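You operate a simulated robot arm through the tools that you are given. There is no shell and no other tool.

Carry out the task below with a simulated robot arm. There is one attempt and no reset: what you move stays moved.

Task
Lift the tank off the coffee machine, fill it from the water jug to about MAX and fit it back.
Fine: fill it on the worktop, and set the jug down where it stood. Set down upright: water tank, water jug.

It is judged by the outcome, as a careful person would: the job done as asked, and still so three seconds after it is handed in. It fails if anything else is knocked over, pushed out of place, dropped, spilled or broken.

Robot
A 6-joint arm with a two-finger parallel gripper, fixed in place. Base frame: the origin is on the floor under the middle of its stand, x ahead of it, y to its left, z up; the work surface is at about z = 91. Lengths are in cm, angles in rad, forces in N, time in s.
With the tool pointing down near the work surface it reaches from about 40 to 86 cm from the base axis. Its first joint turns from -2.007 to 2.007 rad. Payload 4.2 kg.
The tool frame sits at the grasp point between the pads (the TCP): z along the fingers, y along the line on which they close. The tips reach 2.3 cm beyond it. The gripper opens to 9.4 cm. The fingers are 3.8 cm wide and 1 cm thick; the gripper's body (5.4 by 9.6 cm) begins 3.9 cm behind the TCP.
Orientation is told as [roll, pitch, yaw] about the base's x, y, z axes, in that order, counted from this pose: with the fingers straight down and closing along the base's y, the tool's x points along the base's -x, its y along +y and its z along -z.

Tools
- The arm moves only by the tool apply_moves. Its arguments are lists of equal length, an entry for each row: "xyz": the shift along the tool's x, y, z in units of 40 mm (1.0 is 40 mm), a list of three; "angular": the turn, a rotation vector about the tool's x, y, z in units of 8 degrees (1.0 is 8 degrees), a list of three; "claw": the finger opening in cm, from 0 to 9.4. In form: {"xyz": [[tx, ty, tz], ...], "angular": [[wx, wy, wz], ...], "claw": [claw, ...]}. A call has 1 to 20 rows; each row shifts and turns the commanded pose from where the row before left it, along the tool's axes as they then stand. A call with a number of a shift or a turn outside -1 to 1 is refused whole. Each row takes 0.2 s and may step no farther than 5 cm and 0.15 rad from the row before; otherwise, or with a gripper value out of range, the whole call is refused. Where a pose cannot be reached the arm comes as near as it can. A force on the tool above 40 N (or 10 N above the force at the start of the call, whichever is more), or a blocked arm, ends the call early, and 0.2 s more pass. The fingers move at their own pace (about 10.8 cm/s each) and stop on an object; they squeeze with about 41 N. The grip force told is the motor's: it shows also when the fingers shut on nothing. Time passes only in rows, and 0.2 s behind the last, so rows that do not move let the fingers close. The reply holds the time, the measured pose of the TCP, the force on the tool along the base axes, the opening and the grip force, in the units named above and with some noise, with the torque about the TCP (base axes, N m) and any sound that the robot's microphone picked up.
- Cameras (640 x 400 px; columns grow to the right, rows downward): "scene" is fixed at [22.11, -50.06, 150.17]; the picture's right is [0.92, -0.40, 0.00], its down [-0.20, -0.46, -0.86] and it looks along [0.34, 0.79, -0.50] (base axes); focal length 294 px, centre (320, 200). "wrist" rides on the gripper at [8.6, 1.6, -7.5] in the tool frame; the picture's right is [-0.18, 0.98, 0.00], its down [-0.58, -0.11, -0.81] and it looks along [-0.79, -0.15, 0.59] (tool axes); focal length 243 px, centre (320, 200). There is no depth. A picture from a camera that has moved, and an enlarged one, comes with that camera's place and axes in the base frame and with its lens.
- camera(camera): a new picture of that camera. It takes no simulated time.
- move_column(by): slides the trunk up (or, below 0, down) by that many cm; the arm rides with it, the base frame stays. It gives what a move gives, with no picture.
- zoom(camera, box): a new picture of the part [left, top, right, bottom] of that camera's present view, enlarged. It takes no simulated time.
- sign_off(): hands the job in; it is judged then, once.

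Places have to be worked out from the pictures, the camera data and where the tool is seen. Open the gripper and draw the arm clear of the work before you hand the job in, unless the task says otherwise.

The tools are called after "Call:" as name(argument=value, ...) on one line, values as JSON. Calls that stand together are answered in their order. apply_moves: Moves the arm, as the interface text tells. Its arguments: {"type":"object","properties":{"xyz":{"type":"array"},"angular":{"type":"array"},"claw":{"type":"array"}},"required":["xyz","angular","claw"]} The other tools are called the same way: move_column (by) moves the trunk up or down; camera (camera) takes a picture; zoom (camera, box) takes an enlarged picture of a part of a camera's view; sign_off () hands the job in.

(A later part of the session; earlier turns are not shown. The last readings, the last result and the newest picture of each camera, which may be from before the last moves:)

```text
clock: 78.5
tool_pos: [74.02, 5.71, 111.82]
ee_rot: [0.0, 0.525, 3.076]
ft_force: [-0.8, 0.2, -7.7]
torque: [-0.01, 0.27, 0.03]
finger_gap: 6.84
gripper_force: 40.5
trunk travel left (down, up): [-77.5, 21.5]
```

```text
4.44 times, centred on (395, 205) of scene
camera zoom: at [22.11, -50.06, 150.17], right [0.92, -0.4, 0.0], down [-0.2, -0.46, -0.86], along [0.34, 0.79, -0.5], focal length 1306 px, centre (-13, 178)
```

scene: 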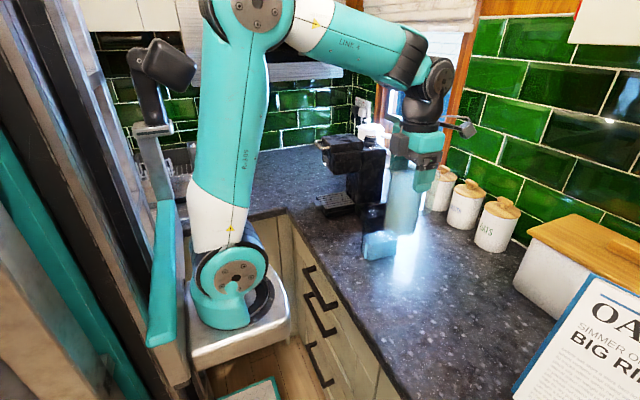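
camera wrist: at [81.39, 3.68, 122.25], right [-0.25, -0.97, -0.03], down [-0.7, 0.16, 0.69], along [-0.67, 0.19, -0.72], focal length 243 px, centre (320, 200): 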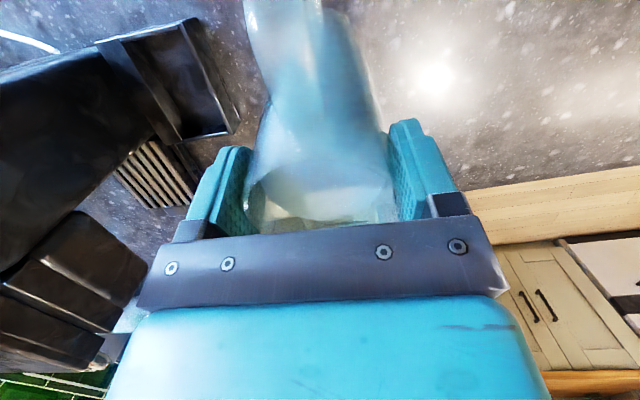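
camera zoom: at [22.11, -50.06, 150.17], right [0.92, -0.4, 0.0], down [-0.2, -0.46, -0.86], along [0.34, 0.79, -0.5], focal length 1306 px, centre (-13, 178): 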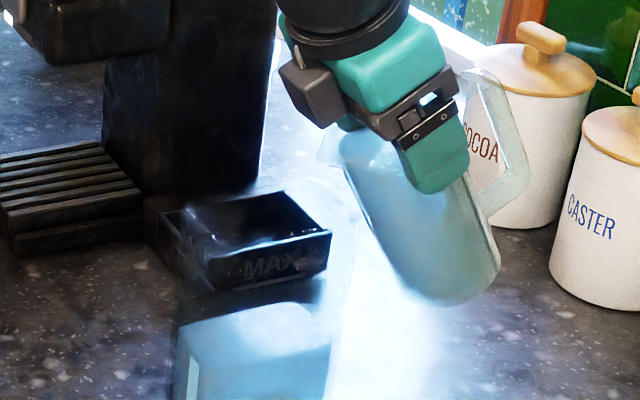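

30°, weight still ≈7.7 N, so no water has left yet. I go 4° more with a pause and check sound, weight and picture.

Call:
apply_moves(xyz=[[0.0096, 0, -0.0199], [0.0096, 0, -0.0199], [0, 0, 0], [0.0096, 0, -0.0199], [0.0096, 0, -0.0199], [0, 0, 0], [0, 0, 0]], angular=[[0, 0.125, 0], [0, 0.125, 0], [0, 0, 0], [0, 0.125, 0], [0, 0.125, 0], [0, 0, 0], [0, 0, 0]], claw=[5.6, 5.6, 5.6, 5.6, 5.6, 5.6, 5.6])

Call:
zoom(camera="scene", box=[365, 160, 425, 250])

```text
clock: 80.2
tool_pos: [74.04, 5.84, 111.98]
ee_rot: [0.0, 0.594, 3.073]
ft_force: [0.0, -0.6, -7.1]
torque: [-0.02, 0.27, 0.02]
finger_gap: 6.86
gripper_force: 41.0
trunk travel left (down, up): [-77.5, 21.5]
```

```text
4.44 times, centred on (395, 205) of scene
camera zoom: at [22.11, -50.06, 150.17], right [0.92, -0.4, 0.0], down [-0.2, -0.46, -0.86], along [0.34, 0.79, -0.5], focal length 1306 px, centre (-13, 178)
```

zoom: 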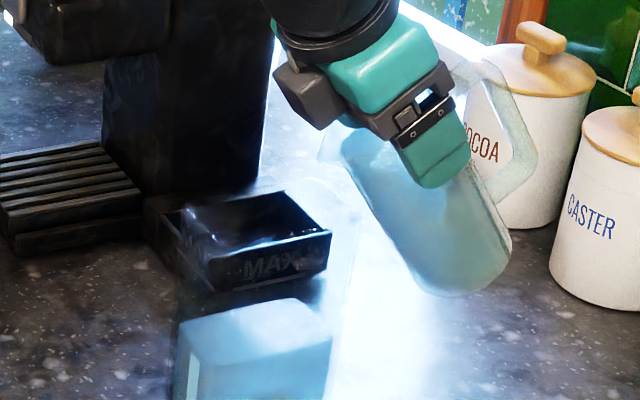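

34°, still holding. I continue in small steps with pauses.

Call:
apply_moves(xyz=[[0.0096, 0, -0.0199], [0.0096, 0, -0.0199], [0, 0, 0], [0.0096, 0, -0.0199], [0, 0, 0], [0.0096, 0, -0.0199], [0, 0, 0], [0, 0, 0]], angular=[[0, 0.125, 0], [0, 0.125, 0], [0, 0, 0], [0, 0.125, 0], [0, 0, 0], [0, 0.125, 0], [0, 0, 0], [0, 0, 0]], claw=[5.6, 5.6, 5.6, 5.6, 5.6, 5.6, 5.6, 5.6])

Call:
zoom(camera="scene", box=[365, 160, 425, 250])

Call:
camera(camera="wrist")

```text
clock: 82.0
tool_pos: [73.92, 5.81, 112.42]
ee_rot: [0.002, 0.665, 3.075]
ft_force: [0.0, 0.2, -7.6]
torque: [0.01, 0.28, 0.01]
finger_gap: 6.84
gripper_force: 40.5
trunk travel left (down, up): [-77.5, 21.5]
```

```text
4.44 times, centred on (395, 205) of scene
camera zoom: at [22.11, -50.06, 150.17], right [0.92, -0.4, 0.0], down [-0.2, -0.46, -0.86], along [0.34, 0.79, -0.5], focal length 1306 px, centre (-13, 178)
```

zoom: 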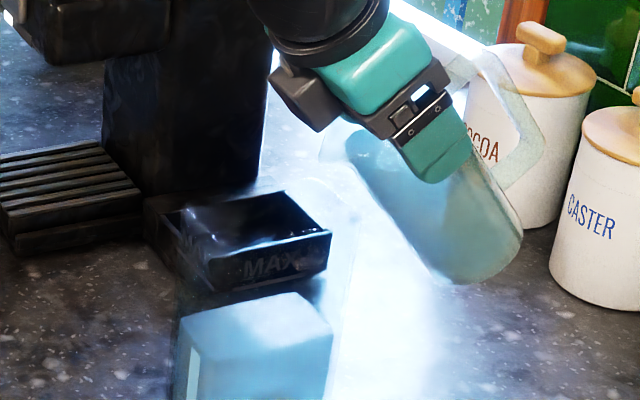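

```text
taken
camera wrist: at [76.24, 4.02, 123.67], right [-0.21, -0.97, -0.11], down [-0.95, 0.17, 0.28], along [-0.25, 0.17, -0.95], focal length 243 px, centre (320, 200)
```

wrist: 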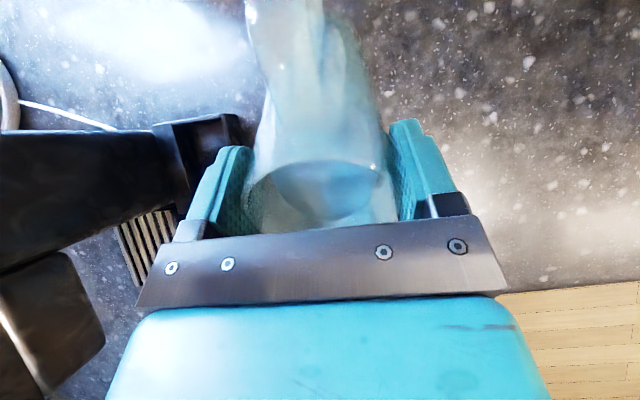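

The tank's water surface has risen (front edge moved from ~345 to ~322 px) and the jug's level is down, so water is flowing into the tank. I pause to see where it settles.

Call:
apply_moves(xyz=[[0, 0, 0], [0, 0, 0], [0, 0, 0]], angular=[[0, 0, 0], [0, 0, 0], [0, 0, 0]], claw=[5.6, 5.6, 5.6])

Call:
zoom(camera="scene", box=[365, 170, 425, 260])

Call:
camera(camera="scene")

```text
clock: 82.8
tool_pos: [74.02, 5.66, 112.55]
ee_rot: [-0.001, 0.664, 3.074]
ft_force: [-0.3, 0.1, -6.0]
torque: [0.01, 0.32, -0.01]
finger_gap: 6.85
gripper_force: 41.1
trunk travel left (down, up): [-77.5, 21.5]
```

```text
4.44 times, centred on (395, 215) of scene
camera zoom: at [22.11, -50.06, 150.17], right [0.92, -0.4, 0.0], down [-0.2, -0.46, -0.86], along [0.34, 0.79, -0.5], focal length 1306 px, centre (-13, 133)
```

zoom: 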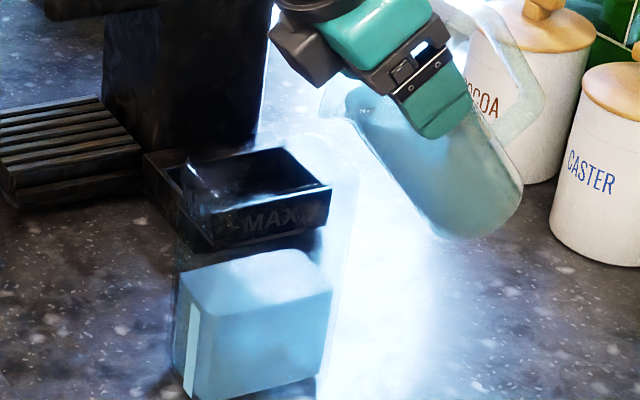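

```text
taken
```

scene: 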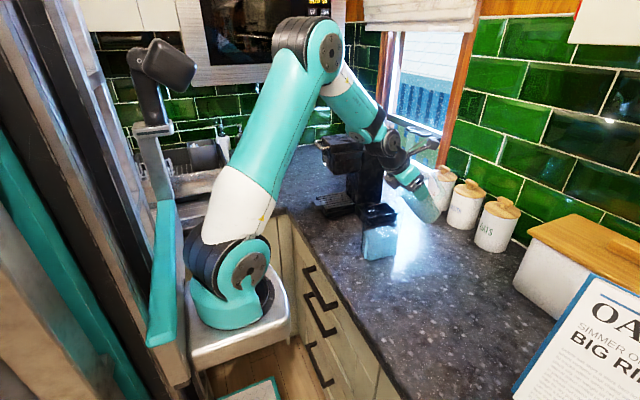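

The level is stable with no sign of any water outside. About 4 cm remain to the MAX line. I continue tilting about the spout in 1° steps.

Call:
apply_moves(xyz=[[0.0096, 0, -0.0199], [0.0096, 0, -0.0199], [0, 0, 0], [0.0096, 0, -0.0199], [0.0096, 0, -0.0199], [0, 0, 0], [0.0096, 0, -0.0199], [0.0096, 0, -0.0199], [0, 0, 0], [0, 0, 0]], angular=[[0, 0.125, 0], [0, 0.125, 0], [0, 0, 0], [0, 0.125, 0], [0, 0.125, 0], [0, 0, 0], [0, 0.125, 0], [0, 0.125, 0], [0, 0, 0], [0, 0, 0]], claw=[5.6, 5.6, 5.6, 5.6, 5.6, 5.6, 5.6, 5.6, 5.6, 5.6])

Call:
zoom(camera="scene", box=[365, 170, 425, 260])

```text
clock: 85.0
tool_pos: [73.84, 5.73, 112.92]
ee_rot: [0.001, 0.77, 3.074]
ft_force: [0.0, -1.1, -6.4]
torque: [0.02, 0.33, -0.01]
finger_gap: 6.88
gripper_force: 41.0
trunk travel left (down, up): [-77.5, 21.5]
```

```text
4.44 times, centred on (395, 215) of scene
camera zoom: at [22.11, -50.06, 150.17], right [0.92, -0.4, 0.0], down [-0.2, -0.46, -0.86], along [0.34, 0.79, -0.5], focal length 1306 px, centre (-13, 133)
```

zoom: 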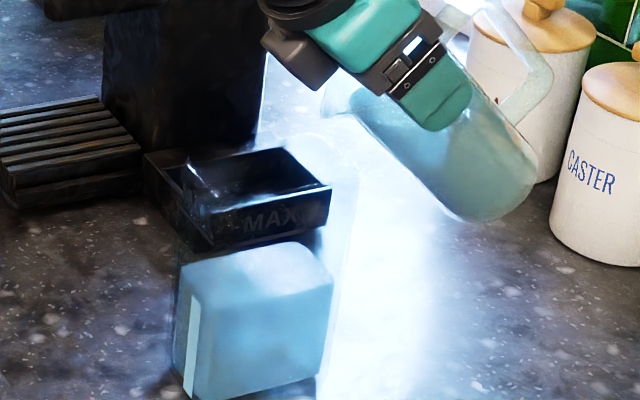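

44°, level still rising steadily and nothing outside the tank. Continuing to ~52°.

Call:
apply_moves(xyz=[[0.0096, 0, -0.0199], [0.0096, 0, -0.0199], [0.0096, 0, -0.0199], [0, 0, 0], [0.0096, 0, -0.0199], [0.0096, 0, -0.0199], [0.0096, 0, -0.0199], [0, 0, 0], [0.0096, 0, -0.0199], [0.0096, 0, -0.0199], [0, 0, 0], [0, 0, 0]], angular=[[0, 0.125, 0], [0, 0.125, 0], [0, 0.125, 0], [0, 0, 0], [0, 0.125, 0], [0, 0.125, 0], [0, 0.125, 0], [0, 0, 0], [0, 0.125, 0], [0, 0.125, 0], [0, 0, 0], [0, 0, 0]], claw=[5.6, 5.6, 5.6, 5.6, 5.6, 5.6, 5.6, 5.6, 5.6, 5.6, 5.6, 5.6])

Call:
zoom(camera="scene", box=[365, 170, 425, 260])

```text
clock: 87.5
tool_pos: [73.58, 5.84, 113.62]
ee_rot: [0.001, 0.909, 3.076]
ft_force: [-0.5, -0.9, -5.9]
torque: [0.02, 0.34, -0.01]
finger_gap: 6.82
gripper_force: 40.5
trunk travel left (down, up): [-77.5, 21.5]
```

```text
4.44 times, centred on (395, 215) of scene
camera zoom: at [22.11, -50.06, 150.17], right [0.92, -0.4, 0.0], down [-0.2, -0.46, -0.86], along [0.34, 0.79, -0.5], focal length 1306 px, centre (-13, 133)
```

zoom: 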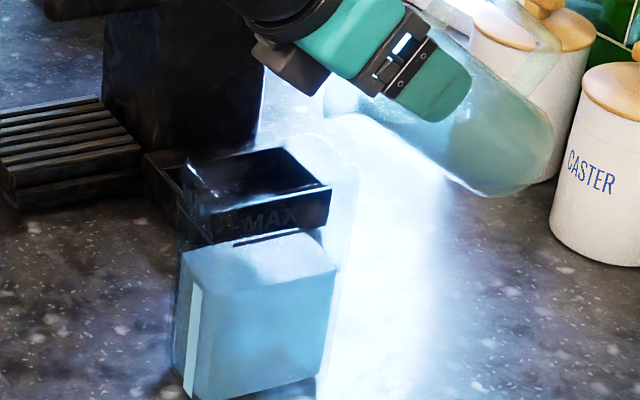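

52°, ≈1.8 N (≈180 ml) transferred; the near‑face water line is about 2.9 cm below the MAX line. I keep tilting slowly.

Call:
apply_moves(xyz=[[0.0096, 0, -0.0199], [0.0096, 0, -0.0199], [0, 0, 0], [0.0096, 0, -0.0199], [0.0096, 0, -0.0199], [0, 0, 0], [0.0096, 0, -0.0199], [0.0096, 0, -0.0199], [0, 0, 0], [0, 0, 0]], angular=[[0, 0.125, 0], [0, 0.125, 0], [0, 0, 0], [0, 0.125, 0], [0, 0.125, 0], [0, 0, 0], [0, 0.125, 0], [0, 0.125, 0], [0, 0, 0], [0, 0, 0]], claw=[5.6, 5.6, 5.6, 5.6, 5.6, 5.6, 5.6, 5.6, 5.6, 5.6])

Call:
zoom(camera="scene", box=[365, 170, 425, 260])

```text
clock: 89.8
tool_pos: [73.38, 5.78, 114.06]
ee_rot: [0.001, 1.013, 3.075]
ft_force: [-0.6, 0.3, -4.5]
torque: [0.01, 0.33, -0.02]
finger_gap: 6.85
gripper_force: 40.8
trunk travel left (down, up): [-77.5, 21.5]
```

```text
4.44 times, centred on (395, 215) of scene
camera zoom: at [22.11, -50.06, 150.17], right [0.92, -0.4, 0.0], down [-0.2, -0.46, -0.86], along [0.34, 0.79, -0.5], focal length 1306 px, centre (-13, 133)
```

zoom: 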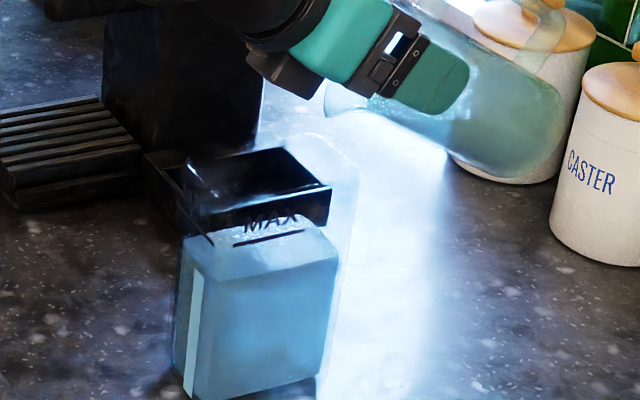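

58°: the water line on the near face is ≈2.3 cm under MAX. Continuing.

Call:
apply_moves(xyz=[[0.0096, 0, -0.0199], [0.0096, 0, -0.0199], [0, 0, 0], [0.0096, 0, -0.0199], [0.0096, 0, -0.0199], [0, 0, 0], [0.0096, 0, -0.0199], [0.0096, 0, -0.0199], [0, 0, 0], [0, 0, 0]], angular=[[0, 0.125, 0], [0, 0.125, 0], [0, 0, 0], [0, 0.125, 0], [0, 0.125, 0], [0, 0, 0], [0, 0.125, 0], [0, 0.125, 0], [0, 0, 0], [0, 0, 0]], claw=[5.6, 5.6, 5.6, 5.6, 5.6, 5.6, 5.6, 5.6, 5.6, 5.6])

Call:
zoom(camera="scene", box=[365, 170, 425, 260])

Call:
zoom(camera="scene", box=[365, 200, 405, 245])

```text
clock: 92.0
tool_pos: [73.09, 5.76, 114.54]
ee_rot: [0.001, 1.117, 3.074]
ft_force: [-0.5, -0.5, -4.6]
torque: [0.01, 0.3, 0.04]
finger_gap: 6.84
gripper_force: 41.2
trunk travel left (down, up): [-77.5, 21.5]
```

```text
4.44 times, centred on (395, 215) of scene
camera zoom: at [22.11, -50.06, 150.17], right [0.92, -0.4, 0.0], down [-0.2, -0.46, -0.86], along [0.34, 0.79, -0.5], focal length 1306 px, centre (-13, 133)
```

zoom: 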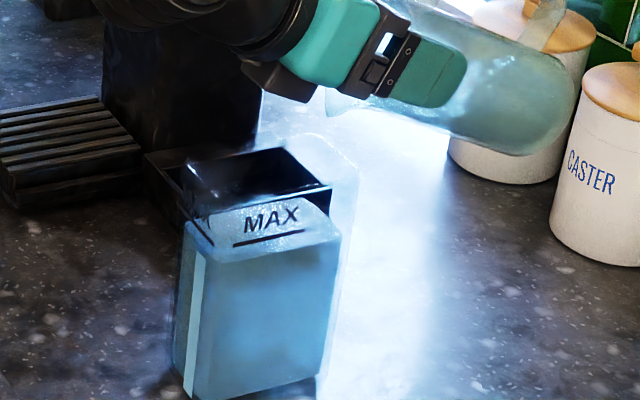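

```text
8.89 times, centred on (385, 222) of scene
camera zoom: at [22.11, -50.06, 150.17], right [0.92, -0.4, 0.0], down [-0.2, -0.46, -0.86], along [0.34, 0.79, -0.5], focal length 2613 px, centre (-258, 0)
```

zoom: 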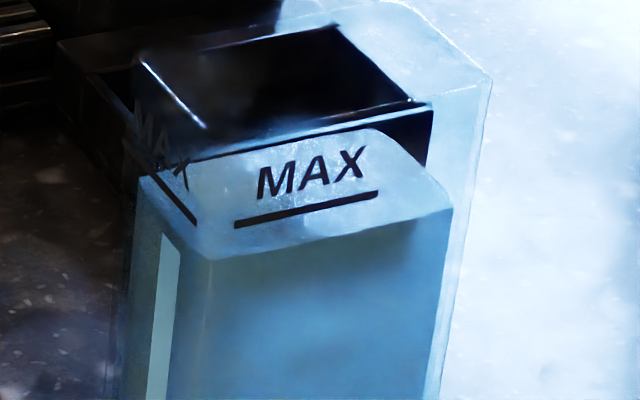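

64°: close‑up shows the water line about 1.2 cm below MAX, rising ~1 cm per 6°. I go 4° more, then fine‑tune.

Call:
apply_moves(xyz=[[0.0096, 0, -0.0199], [0.0096, 0, -0.0199], [0, 0, 0], [0.0096, 0, -0.0199], [0.0096, 0, -0.0199], [0, 0, 0], [0, 0, 0], [0, 0, 0]], angular=[[0, 0.125, 0], [0, 0.125, 0], [0, 0, 0], [0, 0.125, 0], [0, 0.125, 0], [0, 0, 0], [0, 0, 0], [0, 0, 0]], claw=[5.6, 5.6, 5.6, 5.6, 5.6, 5.6, 5.6, 5.6])

Call:
zoom(camera="scene", box=[365, 200, 405, 245])

Call:
zoom(camera="scene", box=[345, 150, 445, 260])

```text
clock: 93.8
tool_pos: [72.86, 5.84, 114.83]
ee_rot: [0.001, 1.188, 3.076]
ft_force: [-0.1, 0.1, -3.8]
torque: [0.04, 0.31, 0.02]
finger_gap: 6.85
gripper_force: 41.1
trunk travel left (down, up): [-77.5, 21.5]
```

```text
8.89 times, centred on (385, 222) of scene
camera zoom: at [22.11, -50.06, 150.17], right [0.92, -0.4, 0.0], down [-0.2, -0.46, -0.86], along [0.34, 0.79, -0.5], focal length 2613 px, centre (-258, 0)
```

zoom: 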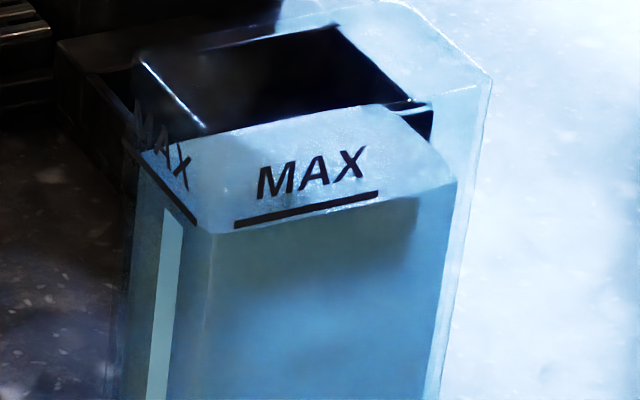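

```text
3.64 times, centred on (395, 205) of scene
camera zoom: at [22.11, -50.06, 150.17], right [0.92, -0.4, 0.0], down [-0.2, -0.46, -0.86], along [0.34, 0.79, -0.5], focal length 1069 px, centre (47, 182)
```

zoom: 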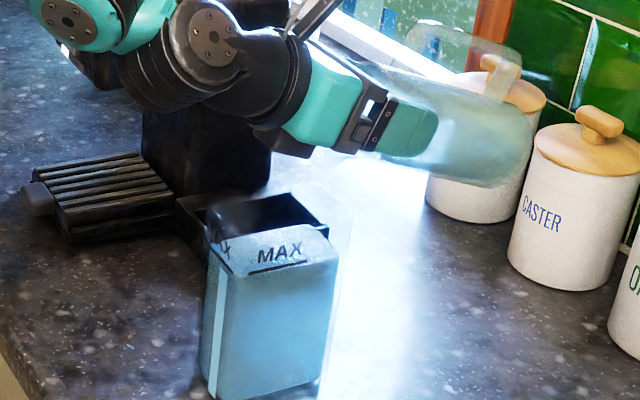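

68°: water is now only ≈3 mm below the MAX line. I pause to make sure it has settled before adding a last bit.

Call:
apply_moves(xyz=[[0, 0, 0], [0, 0, 0], [0, 0, 0], [0, 0, 0]], angular=[[0, 0, 0], [0, 0, 0], [0, 0, 0], [0, 0, 0]], claw=[5.6, 5.6, 5.6, 5.6])

Call:
zoom(camera="scene", box=[365, 200, 405, 245])

Call:
zoom(camera="scene", box=[370, 205, 400, 225])

```text
clock: 94.8
tool_pos: [72.85, 5.8, 114.88]
ee_rot: [-0.002, 1.19, 3.076]
ft_force: [0.6, 0.1, -4.3]
torque: [0.04, 0.3, -0.02]
finger_gap: 6.84
gripper_force: 41.1
trunk travel left (down, up): [-77.5, 21.5]
```

```text
8.89 times, centred on (385, 222) of scene
camera zoom: at [22.11, -50.06, 150.17], right [0.92, -0.4, 0.0], down [-0.2, -0.46, -0.86], along [0.34, 0.79, -0.5], focal length 2613 px, centre (-258, 0)
```

zoom: 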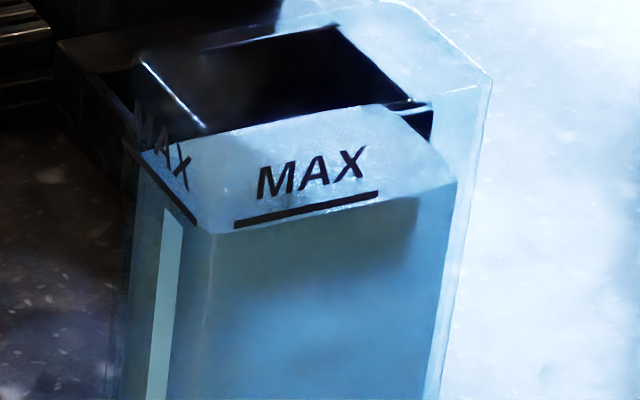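

```text
16.00 times, centred on (385, 215) of scene
camera zoom: at [22.11, -50.06, 150.17], right [0.92, -0.4, 0.0], down [-0.2, -0.46, -0.86], along [0.34, 0.79, -0.5], focal length 4703 px, centre (-720, -40)
```

zoom: 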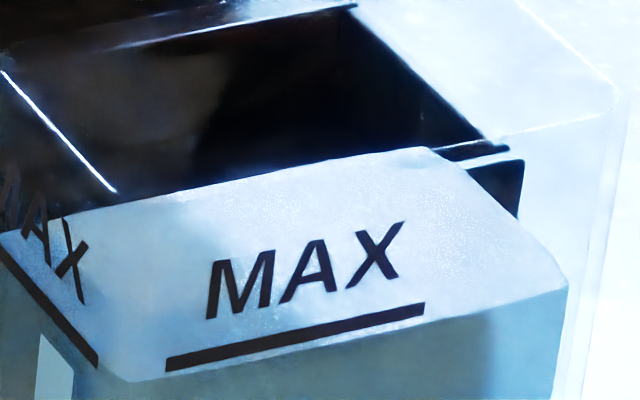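

Stable at ≈3 mm below MAX. I add one more degree and then check again.

Call:
apply_moves(xyz=[[0.0096, 0, -0.0199], [0, 0, 0], [0, 0, 0], [0, 0, 0], [0, 0, 0]], angular=[[0, 0.125, 0], [0, 0, 0], [0, 0, 0], [0, 0, 0], [0, 0, 0]], claw=[5.6, 5.6, 5.6, 5.6, 5.6])

Call:
zoom(camera="scene", box=[370, 205, 400, 225])

```text
clock: 96.0
tool_pos: [72.81, 5.95, 114.95]
ee_rot: [0.001, 1.206, 3.075]
ft_force: [0.1, 0.0, -4.7]
torque: [-0.02, 0.27, -0.02]
finger_gap: 6.85
gripper_force: 41.0
trunk travel left (down, up): [-77.5, 21.5]
```

```text
16.00 times, centred on (385, 215) of scene
camera zoom: at [22.11, -50.06, 150.17], right [0.92, -0.4, 0.0], down [-0.2, -0.46, -0.86], along [0.34, 0.79, -0.5], focal length 4703 px, centre (-720, -40)
```

zoom: 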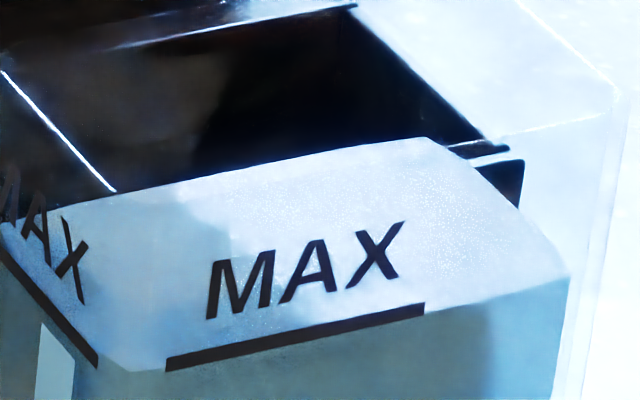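

The water edge now lies on the MAX line on both marked faces. I stop pouring: tilt back 16° about the spout, then raise the jug 15 cm before righting it fully.

Call:
apply_moves(xyz=[[-0.0192, 0, 0.0398], [-0.0192, 0, 0.0398], [-0.0192, 0, 0.0398], [-0.0192, 0, 0.0398], [-0.0192, 0, 0.0398], [-0.0192, 0, 0.0398], [-0.0192, 0, 0.0398], [-0.0192, 0, 0.0398], [0, 0, 0], [0.4, 0, -0.3], [0.7, 0, -0.527], [0.7, 0, -0.527], [0.7, 0, -0.527], [0.5, 0, -0.376], [0, 0, 0]], angular=[[0, -0.25, 0], [0, -0.25, 0], [0, -0.25, 0], [0, -0.25, 0], [0, -0.25, 0], [0, -0.25, 0], [0, -0.25, 0], [0, -0.25, 0], [0, 0, 0], [0, 0, 0], [0, 0, 0], [0, 0, 0], [0, 0, 0], [0, 0, 0], [0, 0, 0]], claw=[5.6, 5.6, 5.6, 5.6, 5.6, 5.6, 5.6, 5.6, 5.6, 5.6, 5.6, 5.6, 5.6, 5.6, 5.6])

Call:
camera(camera="scene")

```text
clock: 99.2
tool_pos: [73.53, 5.86, 128.76]
ee_rot: [0.002, 0.926, 3.073]
ft_force: [0.9, 0.7, -4.4]
torque: [0.01, 0.25, 0.02]
finger_gap: 6.86
gripper_force: 40.9
trunk travel left (down, up): [-77.5, 21.5]
```

```text
taken
```

scene: 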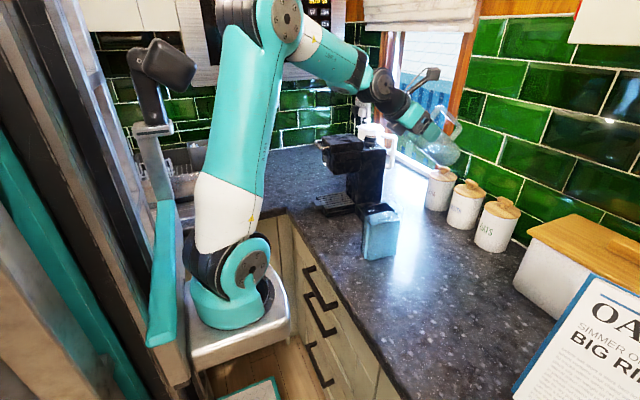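

The tank is filled and standing; the jug is well above it. I right the jug the remaining 53°.

Call:
apply_moves(xyz=[[-0.0384, 0, 0.0797], [-0.0384, 0, 0.0797], [-0.0384, 0, 0.0797], [-0.0384, 0, 0.0797], [-0.0384, 0, 0.0797], [-0.0384, 0, 0.0797], [-0.0384, 0, 0.0797], [-0.0384, 0, 0.0797], [-0.0384, 0, 0.0797], [-0.0384, 0, 0.0797], [-0.0384, 0, 0.0797], [-0.0384, 0, 0.0797], [-0.0384, 0, 0.0797], [-0.01, 0, 0.02], [0, 0, 0]], angular=[[0, -0.5, 0], [0, -0.5, 0], [0, -0.5, 0], [0, -0.5, 0], [0, -0.5, 0], [0, -0.5, 0], [0, -0.5, 0], [0, -0.5, 0], [0, -0.5, 0], [0, -0.5, 0], [0, -0.5, 0], [0, -0.5, 0], [0, -0.5, 0], [0, -0.13, 0], [0, 0, 0]], claw=[5.6, 5.6, 5.6, 5.6, 5.6, 5.6, 5.6, 5.6, 5.6, 5.6, 5.6, 5.6, 5.6, 5.6, 5.6])

Call:
zoom(camera="scene", box=[330, 110, 470, 270])

```text
clock: 102.3
tool_pos: [73.78, 5.79, 124.23]
ee_rot: [-0.001, 0.0, 3.075]
ft_force: [0.2, -0.1, -4.4]
torque: [0.0, 0.03, -0.01]
finger_gap: 6.84
gripper_force: 41.0
trunk travel left (down, up): [-77.5, 21.5]
```

```text
2.50 times, centred on (400, 190) of scene
camera zoom: at [22.11, -50.06, 150.17], right [0.92, -0.4, 0.0], down [-0.2, -0.46, -0.86], along [0.34, 0.79, -0.5], focal length 735 px, centre (120, 225)
```

zoom: 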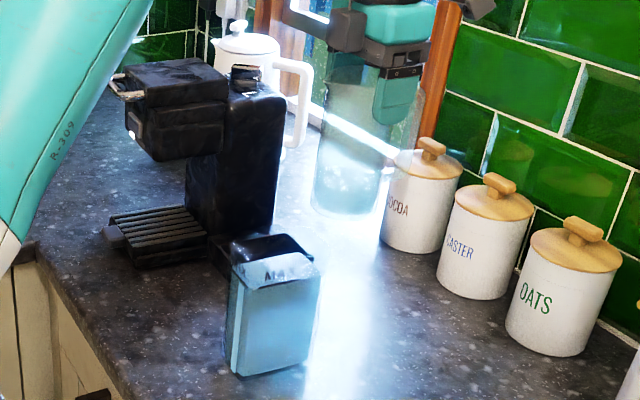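

The jug is upright again with ≈4.4 N left. I turn it back to its original heading here, slightly higher, then carry it back above its spot.

Call:
apply_moves(xyz=[[0, 0, -0.3], [0, 0, -0.3], [0, 0, 0], [0, 0, 0], [0, 0, 0], [0, 0, 0], [0, 0, 0], [0, 0, 0], [0, 0, 0], [0, 0, 0], [0, 0, 0], [0, 0, 0], [0, 0, 0], [0, 0, 0], [0, 0, 0], [0, 0, 0], [0, 0, 0]], angular=[[0, 0, 0.4], [0, 0, 0.7], [0, 0, 0.8], [0, 0, 0.8], [0, 0, 0.8], [0, 0, 0.8], [0, 0, 0.8], [0, 0, 0.8], [0, 0, 0.8], [0, 0, 0.8], [0, 0, 0.8], [0, 0, 0.8], [0, 0, 0.8], [0, 0, 0.8], [0, 0, 0.6], [0, 0, 0.3], [0, 0, 0]], claw=[5.6, 5.6, 5.6, 5.6, 5.6, 5.6, 5.6, 5.6, 5.6, 5.6, 5.6, 5.6, 5.6, 5.6, 5.6, 5.6, 5.6])

Call:
apply_moves(xyz=[[0.3, 0.21, 0], [0.59, 0.423, 0], [0.59, 0.423, 0], [0.59, 0.423, 0], [0.59, 0.423, 0], [0.59, 0.423, 0], [0.59, 0.423, 0], [0.29, 0.215, 0], [0, 0, 0]], angular=[[0, 0, 0], [0, 0, 0], [0, 0, 0], [0, 0, 0], [0, 0, 0], [0, 0, 0], [0, 0, 0], [0, 0, 0], [0, 0, 0]], claw=[5.6, 5.6, 5.6, 5.6, 5.6, 5.6, 5.6, 5.6, 5.6])

Call:
camera(camera="scene")

```text
clock: 106.0
tool_pos: [73.72, 5.64, 126.57]
ee_rot: [0.0, 0.001, 1.452]
ft_force: [0.5, -0.3, -4.5]
torque: [0.02, 0.0, -0.03]
finger_gap: 6.82
gripper_force: 41.3
trunk travel left (down, up): [-77.5, 21.5]
```

```text
clock: 108.0
tool_pos: [60.05, -9.25, 126.64]
ee_rot: [0.0, 0.0, 1.456]
ft_force: [0.7, -0.6, -3.6]
torque: [0.0, -0.01, 0.02]
finger_gap: 6.84
gripper_force: 40.8
trunk travel left (down, up): [-77.5, 21.5]
```

```text
taken
```

scene: 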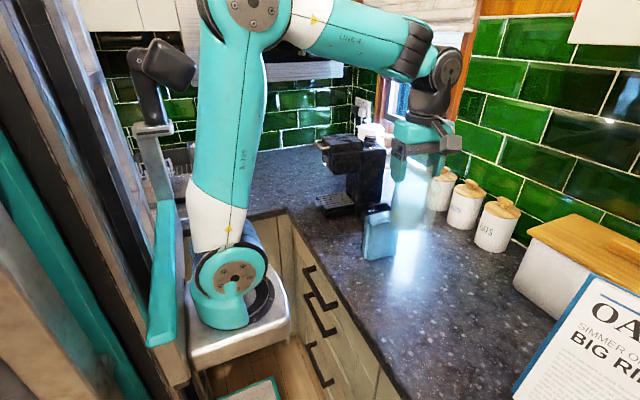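

Directly above its original spot at the original heading. I lower the jug, stopping just above the worktop.

Call:
apply_moves(xyz=[[0, 0, 0.5], [0, 0, 0.8], [0, 0, 0.8], [0, 0, 0.8], [0, 0, 0.8], [0, 0, 0.8], [0, 0, 0.5], [0, 0, 0.25], [0, 0, 0]], angular=[[0, 0, 0], [0, 0, 0], [0, 0, 0], [0, 0, 0], [0, 0, 0], [0, 0, 0], [0, 0, 0], [0, 0, 0], [0, 0, 0]], claw=[5.6, 5.6, 5.6, 5.6, 5.6, 5.6, 5.6, 5.6, 5.6])

```text
clock: 110.0
tool_pos: [60.2, -9.32, 105.58]
ee_rot: [-0.001, 0.002, 1.457]
ft_force: [0.3, 0.2, -4.5]
torque: [-0.02, 0.01, 0.04]
finger_gap: 6.85
gripper_force: 41.4
trunk travel left (down, up): [-77.5, 21.5]
```

About 1 cm above home height. I lower in ~1.5 mm steps.

Call:
apply_moves(xyz=[[0, 0, 0.05], [0, 0, 0.05], [0, 0, 0.04], [0, 0, 0.03], [0, 0, 0]], angular=[[0, 0, 0], [0, 0, 0], [0, 0, 0], [0, 0, 0], [0, 0, 0]], claw=[5.6, 5.6, 5.6, 5.6, 5.6])

```text
clock: 111.2
tool_pos: [60.19, -9.25, 105.09]
ee_rot: [0.001, -0.001, 1.454]
ft_force: [-0.5, -0.6, -4.7]
torque: [0.0, -0.02, -0.03]
finger_gap: 6.83
gripper_force: 41.0
trunk travel left (down, up): [-77.5, 21.5]
```

Still hanging at z≈105.0; a few more small steps.

Call:
apply_moves(xyz=[[0, 0, 0.025], [0, 0, 0.025], [0, 0, 0.025], [0, 0, 0]], angular=[[0, 0, 0], [0, 0, 0], [0, 0, 0], [0, 0, 0]], claw=[5.6, 5.6, 5.6, 5.6])

```text
clock: 112.2
tool_pos: [60.25, -9.33, 104.61]
ee_rot: [-0.003, -0.001, 1.456]
ft_force: [0.6, -0.1, 0.6]
torque: [-0.05, 0.04, 0.05]
finger_gap: 6.84
gripper_force: 40.7
trunk travel left (down, up): [-77.5, 21.5]
```

Load has gone to ≈0 at z=104.6: the jug is standing on the worktop. I open the fingers gently.

Call:
apply_moves(xyz=[[0, 0, 0], [0, 0, 0], [0, 0, 0], [0, 0, 0], [0, 0, 0]], angular=[[0, 0, 0], [0, 0, 0], [0, 0, 0], [0, 0, 0], [0, 0, 0]], claw=[6.9, 7.3, 8.0, 9.0, 9.4])

Call:
camera(camera="wrist")

Call:
zoom(camera="scene", box=[340, 180, 460, 320])

```text
clock: 113.3
tool_pos: [60.18, -9.4, 104.63]
ee_rot: [0.002, 0.0, 1.455]
ft_force: [0.3, 0.6, 0.2]
torque: [0.02, -0.04, 0.0]
finger_gap: 9.39
gripper_force: 0.0
trunk travel left (down, up): [-77.5, 21.5]
```

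```text
taken
camera wrist: at [57.71, -17.67, 112.14], right [-0.96, 0.3, 0.0], down [0.17, 0.56, 0.81], along [0.24, 0.77, -0.59], focal length 243 px, centre (320, 200)
```

wrist: 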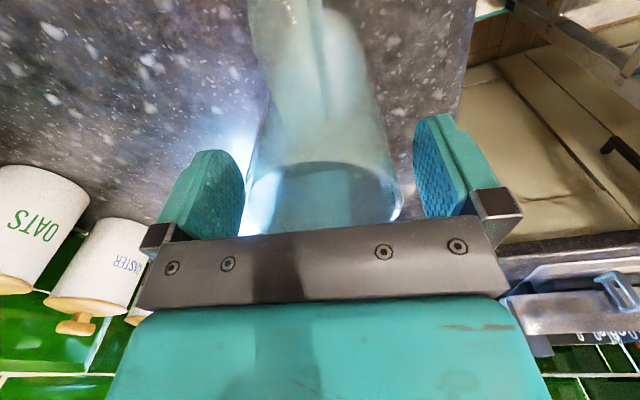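

```text
2.86 times, centred on (400, 250) of scene
camera zoom: at [22.11, -50.06, 150.17], right [0.92, -0.4, 0.0], down [-0.2, -0.46, -0.86], along [0.34, 0.79, -0.5], focal length 840 px, centre (91, 57)
```

zoom: 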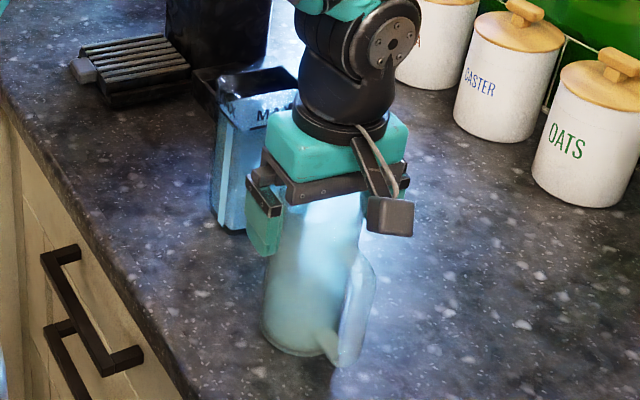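

Jug stands free on its original spot. I withdraw straight up and then re‑orient to yaw −0.066 on the way to the tank.

Call:
apply_moves(xyz=[[0, 0, -0.4], [0, 0, -0.8], [0, 0, -1], [0, 0, -1], [0, 0, -1], [0, 0, -1]], angular=[[0, 0, 0], [0, 0, 0], [0, 0, 0], [0, 0, 0], [0, 0, 0], [0, 0, 0]], claw=[9.4, 9.4, 9.4, 9.4, 9.4, 9.4])

Call:
apply_moves(xyz=[[0, 0, 0], [0, 0, 0], [0, 0, 0], [0, 0, 0], [0, 0, 0], [0, 0, 0], [0, 0, 0], [0, 0, 0], [0, 0, 0], [0, 0, 0], [0, 0, 0], [0, 0, 0]], angular=[[0, 0, 0.908], [0, 0, 0.908], [0, 0, 0.908], [0, 0, 0.908], [0, 0, 0.908], [0, 0, 0.908], [0, 0, 0.908], [0, 0, 0.908], [0, 0, 0.908], [0, 0, 0.908], [0, 0, 0.908], [0, 0, 0.908]], claw=[9.4, 9.4, 9.4, 9.4, 9.4, 9.4, 9.4, 9.4, 9.4, 9.4, 9.4, 9.4])

Call:
zoom(camera="scene", box=[340, 180, 460, 320])

```text
clock: 114.8
tool_pos: [60.2, -9.38, 125.45]
ee_rot: [-0.001, 0.0, 1.455]
ft_force: [0.6, 0.0, -0.6]
torque: [-0.05, 0.02, 0.0]
finger_gap: 9.41
gripper_force: 0.0
trunk travel left (down, up): [-77.5, 21.5]
```

```text
clock: 117.3
tool_pos: [60.15, -9.28, 125.43]
ee_rot: [0.0, 0.001, -0.067]
ft_force: [0.9, 0.1, 0.5]
torque: [0.0, 0.01, 0.01]
finger_gap: 9.43
gripper_force: 0.0
trunk travel left (down, up): [-77.5, 21.5]
```

```text
2.86 times, centred on (400, 250) of scene
camera zoom: at [22.11, -50.06, 150.17], right [0.92, -0.4, 0.0], down [-0.2, -0.46, -0.86], along [0.34, 0.79, -0.5], focal length 840 px, centre (91, 57)
```

zoom: 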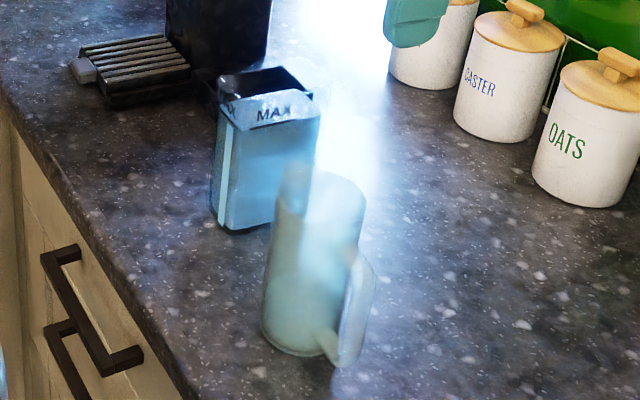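

Jug is back and upright; tank full to MAX. I move above the tank (tips above the rim) and check alignment from the wrist camera.

Call:
apply_moves(xyz=[[-0.294, 0.984, 0], [-0.294, 0.984, 0], [-0.294, 0.984, 0], [-0.294, 0.984, 0], [0, 0, 0.9], [0, 0, 0.9], [0, 0, 0.5], [0, 0, 0]], angular=[[0, 0, 0], [0, 0, 0], [0, 0, 0], [0, 0, 0], [0, 0, 0], [0, 0, 0], [0, 0, 0], [0, 0, 0]], claw=[8.4, 8.4, 8.4, 8.4, 8.4, 8.4, 8.4, 8.4])

Call:
camera(camera="wrist")

Call:
zoom(camera="wrist", box=[220, 0, 440, 200])

```text
clock: 119.2
tool_pos: [65.97, 6.18, 116.32]
ee_rot: [0.0, 0.001, -0.065]
ft_force: [0.4, -0.5, 0.4]
torque: [0.0, 0.01, 0.03]
finger_gap: 8.37
gripper_force: 0.0
trunk travel left (down, up): [-77.5, 21.5]
```

```text
taken
camera wrist: at [57.54, 8.37, 123.78], right [0.25, 0.97, 0.0], down [0.57, -0.15, 0.81], along [0.78, -0.2, -0.59], focal length 243 px, centre (320, 200)
```

wrist: 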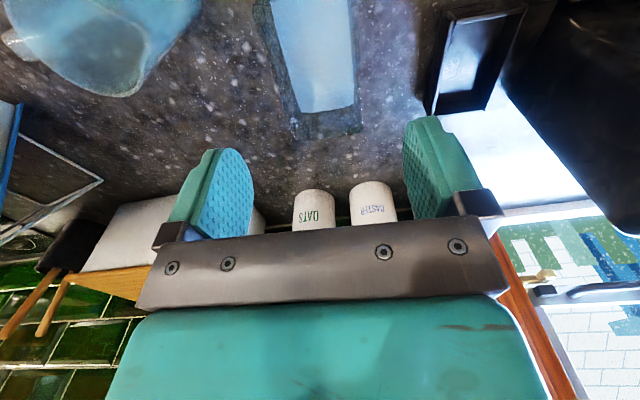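

```text
2.00 times, centred on (330, 100) of wrist
camera zoom: at [57.54, 8.37, 123.78], right [0.25, 0.97, 0.0], down [0.57, -0.15, 0.81], along [0.78, -0.2, -0.59], focal length 485 px, centre (300, 400)
```

zoom: 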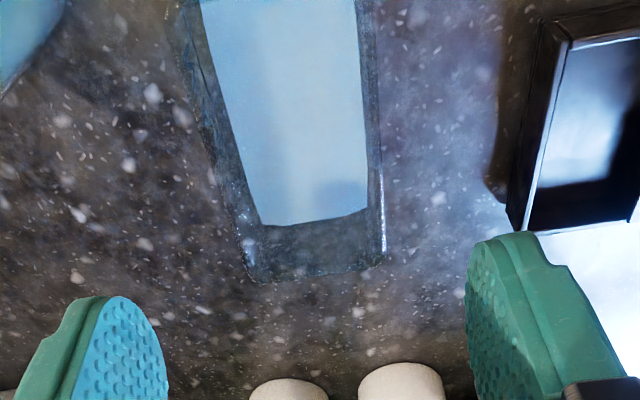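

The tank's rim sits relative to the tool just as it did in the dock (ends +4.3 cm, centred within 1 mm), so it has not shifted. I narrow to 7.2 cm and descend to the same grip height (z≈104.9).

Call:
apply_moves(xyz=[[0, 0, 0], [0, 0, 0.6], [0, 0, 0.6], [0, 0, 0.6], [0, 0, 0.6], [0, 0, 0.4], [0, 0, 0.05], [0, 0, 0]], angular=[[0, 0, 0], [0, 0, 0], [0, 0, 0], [0, 0, 0], [0, 0, 0], [0, 0, 0], [0, 0, 0], [0, 0, 0]], claw=[7.2, 7.2, 7.2, 7.2, 7.2, 7.2, 7.2, 7.2])

Call:
zoom(camera="wrist", box=[180, 60, 500, 260])

```text
clock: 121.0
tool_pos: [65.88, 6.11, 104.86]
ee_rot: [0.001, -0.001, -0.063]
ft_force: [0.2, 0.1, 0.6]
torque: [-0.02, 0.03, 0.01]
finger_gap: 7.22
gripper_force: 0.2
trunk travel left (down, up): [-77.5, 21.5]
```

```text
2.00 times, centred on (340, 160) of wrist
camera zoom: at [57.56, 8.28, 112.38], right [0.25, 0.97, 0.0], down [0.57, -0.15, 0.81], along [0.78, -0.2, -0.59], focal length 485 px, centre (280, 280)
```

zoom: 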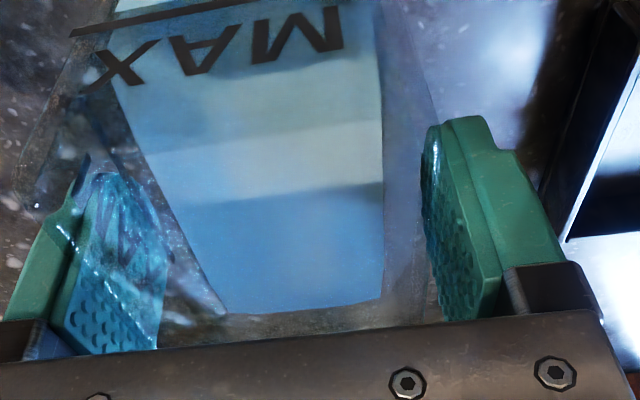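

The MAX marks appear at the same place relative to the fingers as at the first grip. I close on the tank.

Call:
apply_moves(xyz=[[0, 0, 0], [0, 0, 0], [0, 0, 0], [0, 0, 0], [0, 0, 0]], angular=[[0, 0, 0], [0, 0, 0], [0, 0, 0], [0, 0, 0], [0, 0, 0]], claw=[6.4, 5.9, 5.6, 5.3, 5.0])

Call:
zoom(camera="wrist", box=[180, 60, 500, 260])

```text
clock: 122.2
tool_pos: [65.92, 6.04, 104.79]
ee_rot: [0.001, 0.0, -0.065]
ft_force: [0.3, -1.8, 1.0]
torque: [-0.12, -0.01, -0.2]
finger_gap: 5.8
gripper_force: 41.0
trunk travel left (down, up): [-77.5, 21.5]
```

```text
2.00 times, centred on (340, 160) of wrist
camera zoom: at [57.57, 8.27, 112.4], right [0.25, 0.97, 0.0], down [0.57, -0.15, 0.81], along [0.78, -0.2, -0.59], focal length 485 px, centre (280, 280)
```

zoom: 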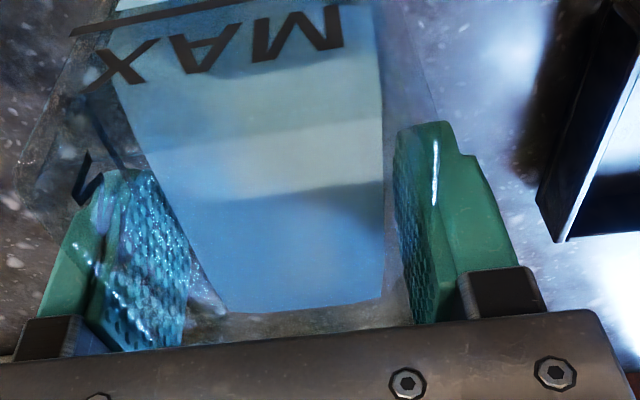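

Gripped identically to before (5.80 cm, 41 N). I lift slowly and check the load.

Call:
apply_moves(xyz=[[0, 0, -0.06], [0, 0, -0.1], [0, 0, -0.15], [0, 0, -0.2], [0, 0, 0]], angular=[[0, 0, 0], [0, 0, 0], [0, 0, 0], [0, 0, 0], [0, 0, 0]], claw=[5.0, 5.0, 5.0, 5.0, 5.0])

Call:
zoom(camera="scene", box=[340, 150, 440, 260])

```text
clock: 123.3
tool_pos: [65.88, 6.09, 106.85]
ee_rot: [0.0, 0.0, -0.065]
ft_force: [0.0, -0.5, -7.6]
torque: [0.02, -0.04, 0.02]
finger_gap: 5.8
gripper_force: 41.7
trunk travel left (down, up): [-77.5, 21.5]
```

```text
3.64 times, centred on (390, 205) of scene
camera zoom: at [22.11, -50.06, 150.17], right [0.92, -0.4, 0.0], down [-0.2, -0.46, -0.86], along [0.34, 0.79, -0.5], focal length 1069 px, centre (66, 182)
```

zoom: 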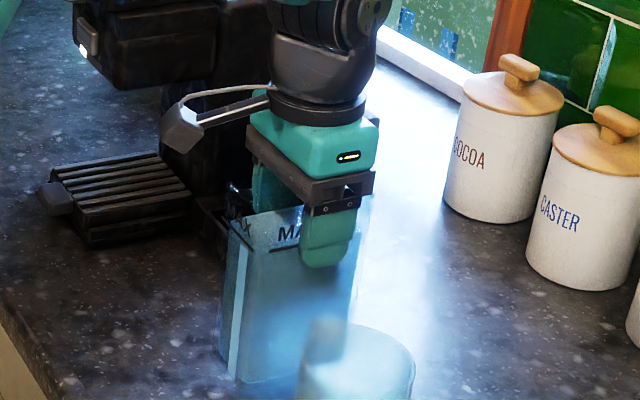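

Full tank carried at 7.6 N, no slip. I raise it to clear the tray and carry it smoothly back above the dock.

Call:
apply_moves(xyz=[[0, 0, -0.25], [0, 0, -0.45], [0, 0, -0.5], [0, 0, -0.45], [0, 0, -0.3], [-0.123, 0.23, 0], [-0.247, 0.461, 0], [-0.247, 0.461, 0], [-0.247, 0.461, 0], [-0.247, 0.461, 0], [-0.247, 0.461, 0], [-0.247, 0.461, 0], [-0.247, 0.461, 0], [-0.247, 0.461, 0], [-0.123, 0.23, 0], [0, 0, 0], [0, 0, 0]], angular=[[0, 0, 0], [0, 0, 0], [0, 0, 0], [0, 0, 0], [0, 0, 0], [0, 0, 0], [0, 0, 0], [0, 0, 0], [0, 0, 0], [0, 0, 0], [0, 0, 0], [0, 0, 0], [0, 0, 0], [0, 0, 0], [0, 0, 0], [0, 0, 0], [0, 0, 0]], claw=[5.0, 5.0, 5.0, 5.0, 5.0, 5.0, 5.0, 5.0, 5.0, 5.0, 5.0, 5.0, 5.0, 5.0, 5.0, 5.0, 5.0])

Call:
camera(camera="wrist")

Call:
zoom(camera="scene", box=[330, 120, 430, 230])

```text
clock: 127.0
tool_pos: [75.99, 22.12, 114.66]
ee_rot: [0.0, 0.0, -0.064]
ft_force: [-1.1, 1.0, -8.0]
torque: [0.0, -0.03, 0.02]
finger_gap: 5.82
gripper_force: 40.8
trunk travel left (down, up): [-77.5, 21.5]
```

```text
taken
camera wrist: at [67.54, 24.31, 122.15], right [0.25, 0.97, 0.0], down [0.57, -0.15, 0.81], along [0.78, -0.2, -0.59], focal length 243 px, centre (320, 200)
```

wrist: 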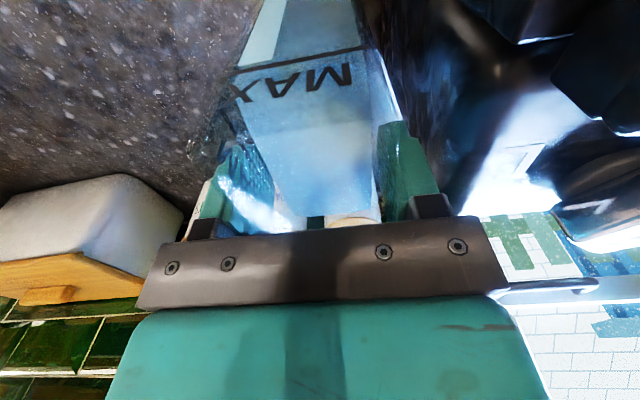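

```text
3.64 times, centred on (380, 175) of scene
camera zoom: at [22.11, -50.06, 150.17], right [0.92, -0.4, 0.0], down [-0.2, -0.46, -0.86], along [0.34, 0.79, -0.5], focal length 1069 px, centre (102, 291)
```

zoom: 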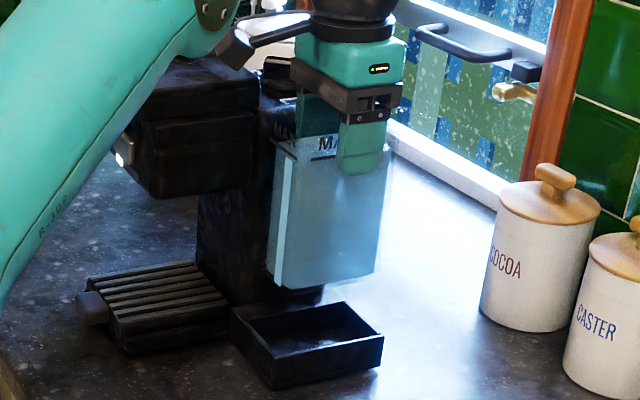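

The tank is over the tray. I lower it until its base is just above the tray's edge, re‑read the position, and look before entering.

Call:
apply_moves(xyz=[[0, 0, 0.4], [0, 0, 0.5], [0, 0, 0.4], [0, 0, 0.25], [0, 0, 0], [0, 0, 0]], angular=[[0, 0, 0], [0, 0, 0], [0, 0, 0], [0, 0, 0], [0, 0, 0], [0, 0, 0]], claw=[5.0, 5.0, 5.0, 5.0, 5.0, 5.0])

Call:
zoom(camera="scene", box=[350, 170, 410, 230])

Call:
zoom(camera="wrist", box=[180, 0, 460, 220])

```text
clock: 128.3
tool_pos: [75.95, 22.16, 108.38]
ee_rot: [0.0, 0.0, -0.066]
ft_force: [0.0, -0.5, -7.1]
torque: [-0.01, -0.03, 0.0]
finger_gap: 5.79
gripper_force: 41.2
trunk travel left (down, up): [-77.5, 21.5]
```

```text
6.67 times, centred on (380, 200) of scene
camera zoom: at [22.11, -50.06, 150.17], right [0.92, -0.4, 0.0], down [-0.2, -0.46, -0.86], along [0.34, 0.79, -0.5], focal length 1960 px, centre (-80, 200)
```

zoom: 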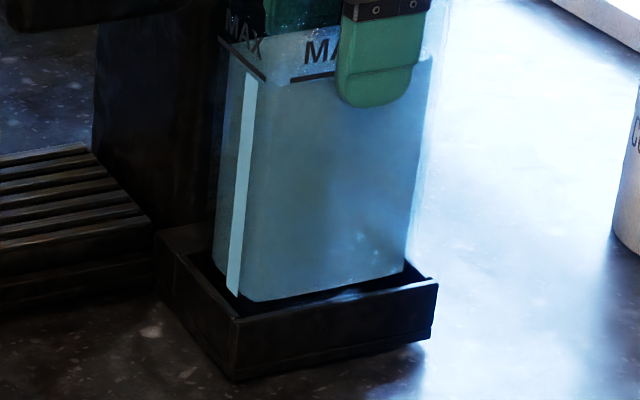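

```text
1.82 times, centred on (320, 110) of wrist
camera zoom: at [67.54, 24.31, 115.93], right [0.25, 0.97, 0.0], down [0.57, -0.15, 0.81], along [0.78, -0.2, -0.59], focal length 441 px, centre (320, 364)
```

zoom: 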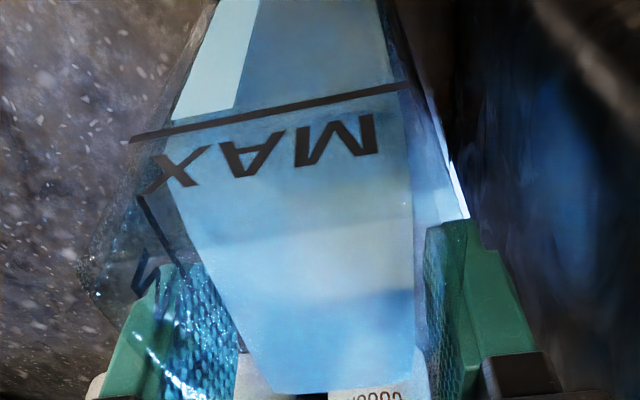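

Tank is upright and lies inside the tray opening on all visible sides. I trim 1 mm in x to match the original docking reference and lower it into the tray in small steps.

Call:
apply_moves(xyz=[[0.028, -0.008, 0], [0, 0, 0.1], [0, 0, 0.1], [0, 0, 0.1], [0, 0, 0.1], [0, 0, 0]], angular=[[0, 0, 0], [0, 0, 0], [0, 0, 0], [0, 0, 0], [0, 0, 0], [0, 0, 0]], claw=[5.0, 5.0, 5.0, 5.0, 5.0, 5.0])

Call:
zoom(camera="scene", box=[350, 170, 410, 230])

```text
clock: 129.8
tool_pos: [75.9, 21.99, 106.95]
ee_rot: [0.0, -0.001, -0.064]
ft_force: [1.0, 0.5, -7.6]
torque: [-0.02, -0.01, 0.01]
finger_gap: 5.77
gripper_force: 40.8
trunk travel left (down, up): [-77.5, 21.5]
```

```text
6.67 times, centred on (380, 200) of scene
camera zoom: at [22.11, -50.06, 150.17], right [0.92, -0.4, 0.0], down [-0.2, -0.46, -0.86], along [0.34, 0.79, -0.5], focal length 1960 px, centre (-80, 200)
```

zoom: 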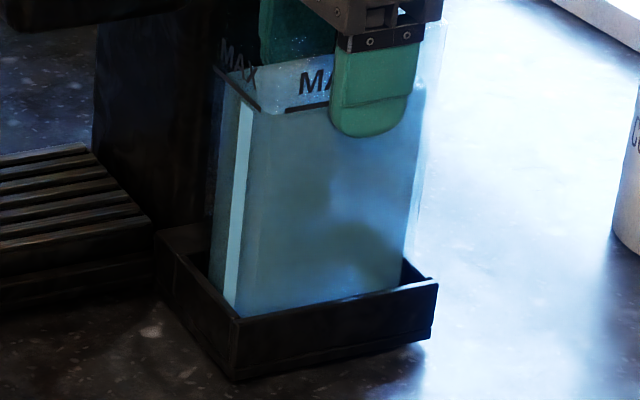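

It slides in freely (load still −7.6 N). I continue in ~1 mm steps to the tray floor (expected z≈106.05).

Call:
apply_moves(xyz=[[0, 0, 0.04], [0, 0, 0.04], [0, 0, 0.03], [0, 0, 0.03], [0, 0, 0]], angular=[[0, 0, 0], [0, 0, 0], [0, 0, 0], [0, 0, 0], [0, 0, 0]], claw=[5.0, 5.0, 5.0, 5.0, 5.0])

```text
clock: 130.9
tool_pos: [75.67, 22.01, 106.34]
ee_rot: [-0.001, 0.001, -0.064]
ft_force: [-0.1, -0.3, -7.9]
torque: [-0.02, -0.01, -0.02]
finger_gap: 5.8
gripper_force: 41.4
trunk travel left (down, up): [-77.5, 21.5]
```

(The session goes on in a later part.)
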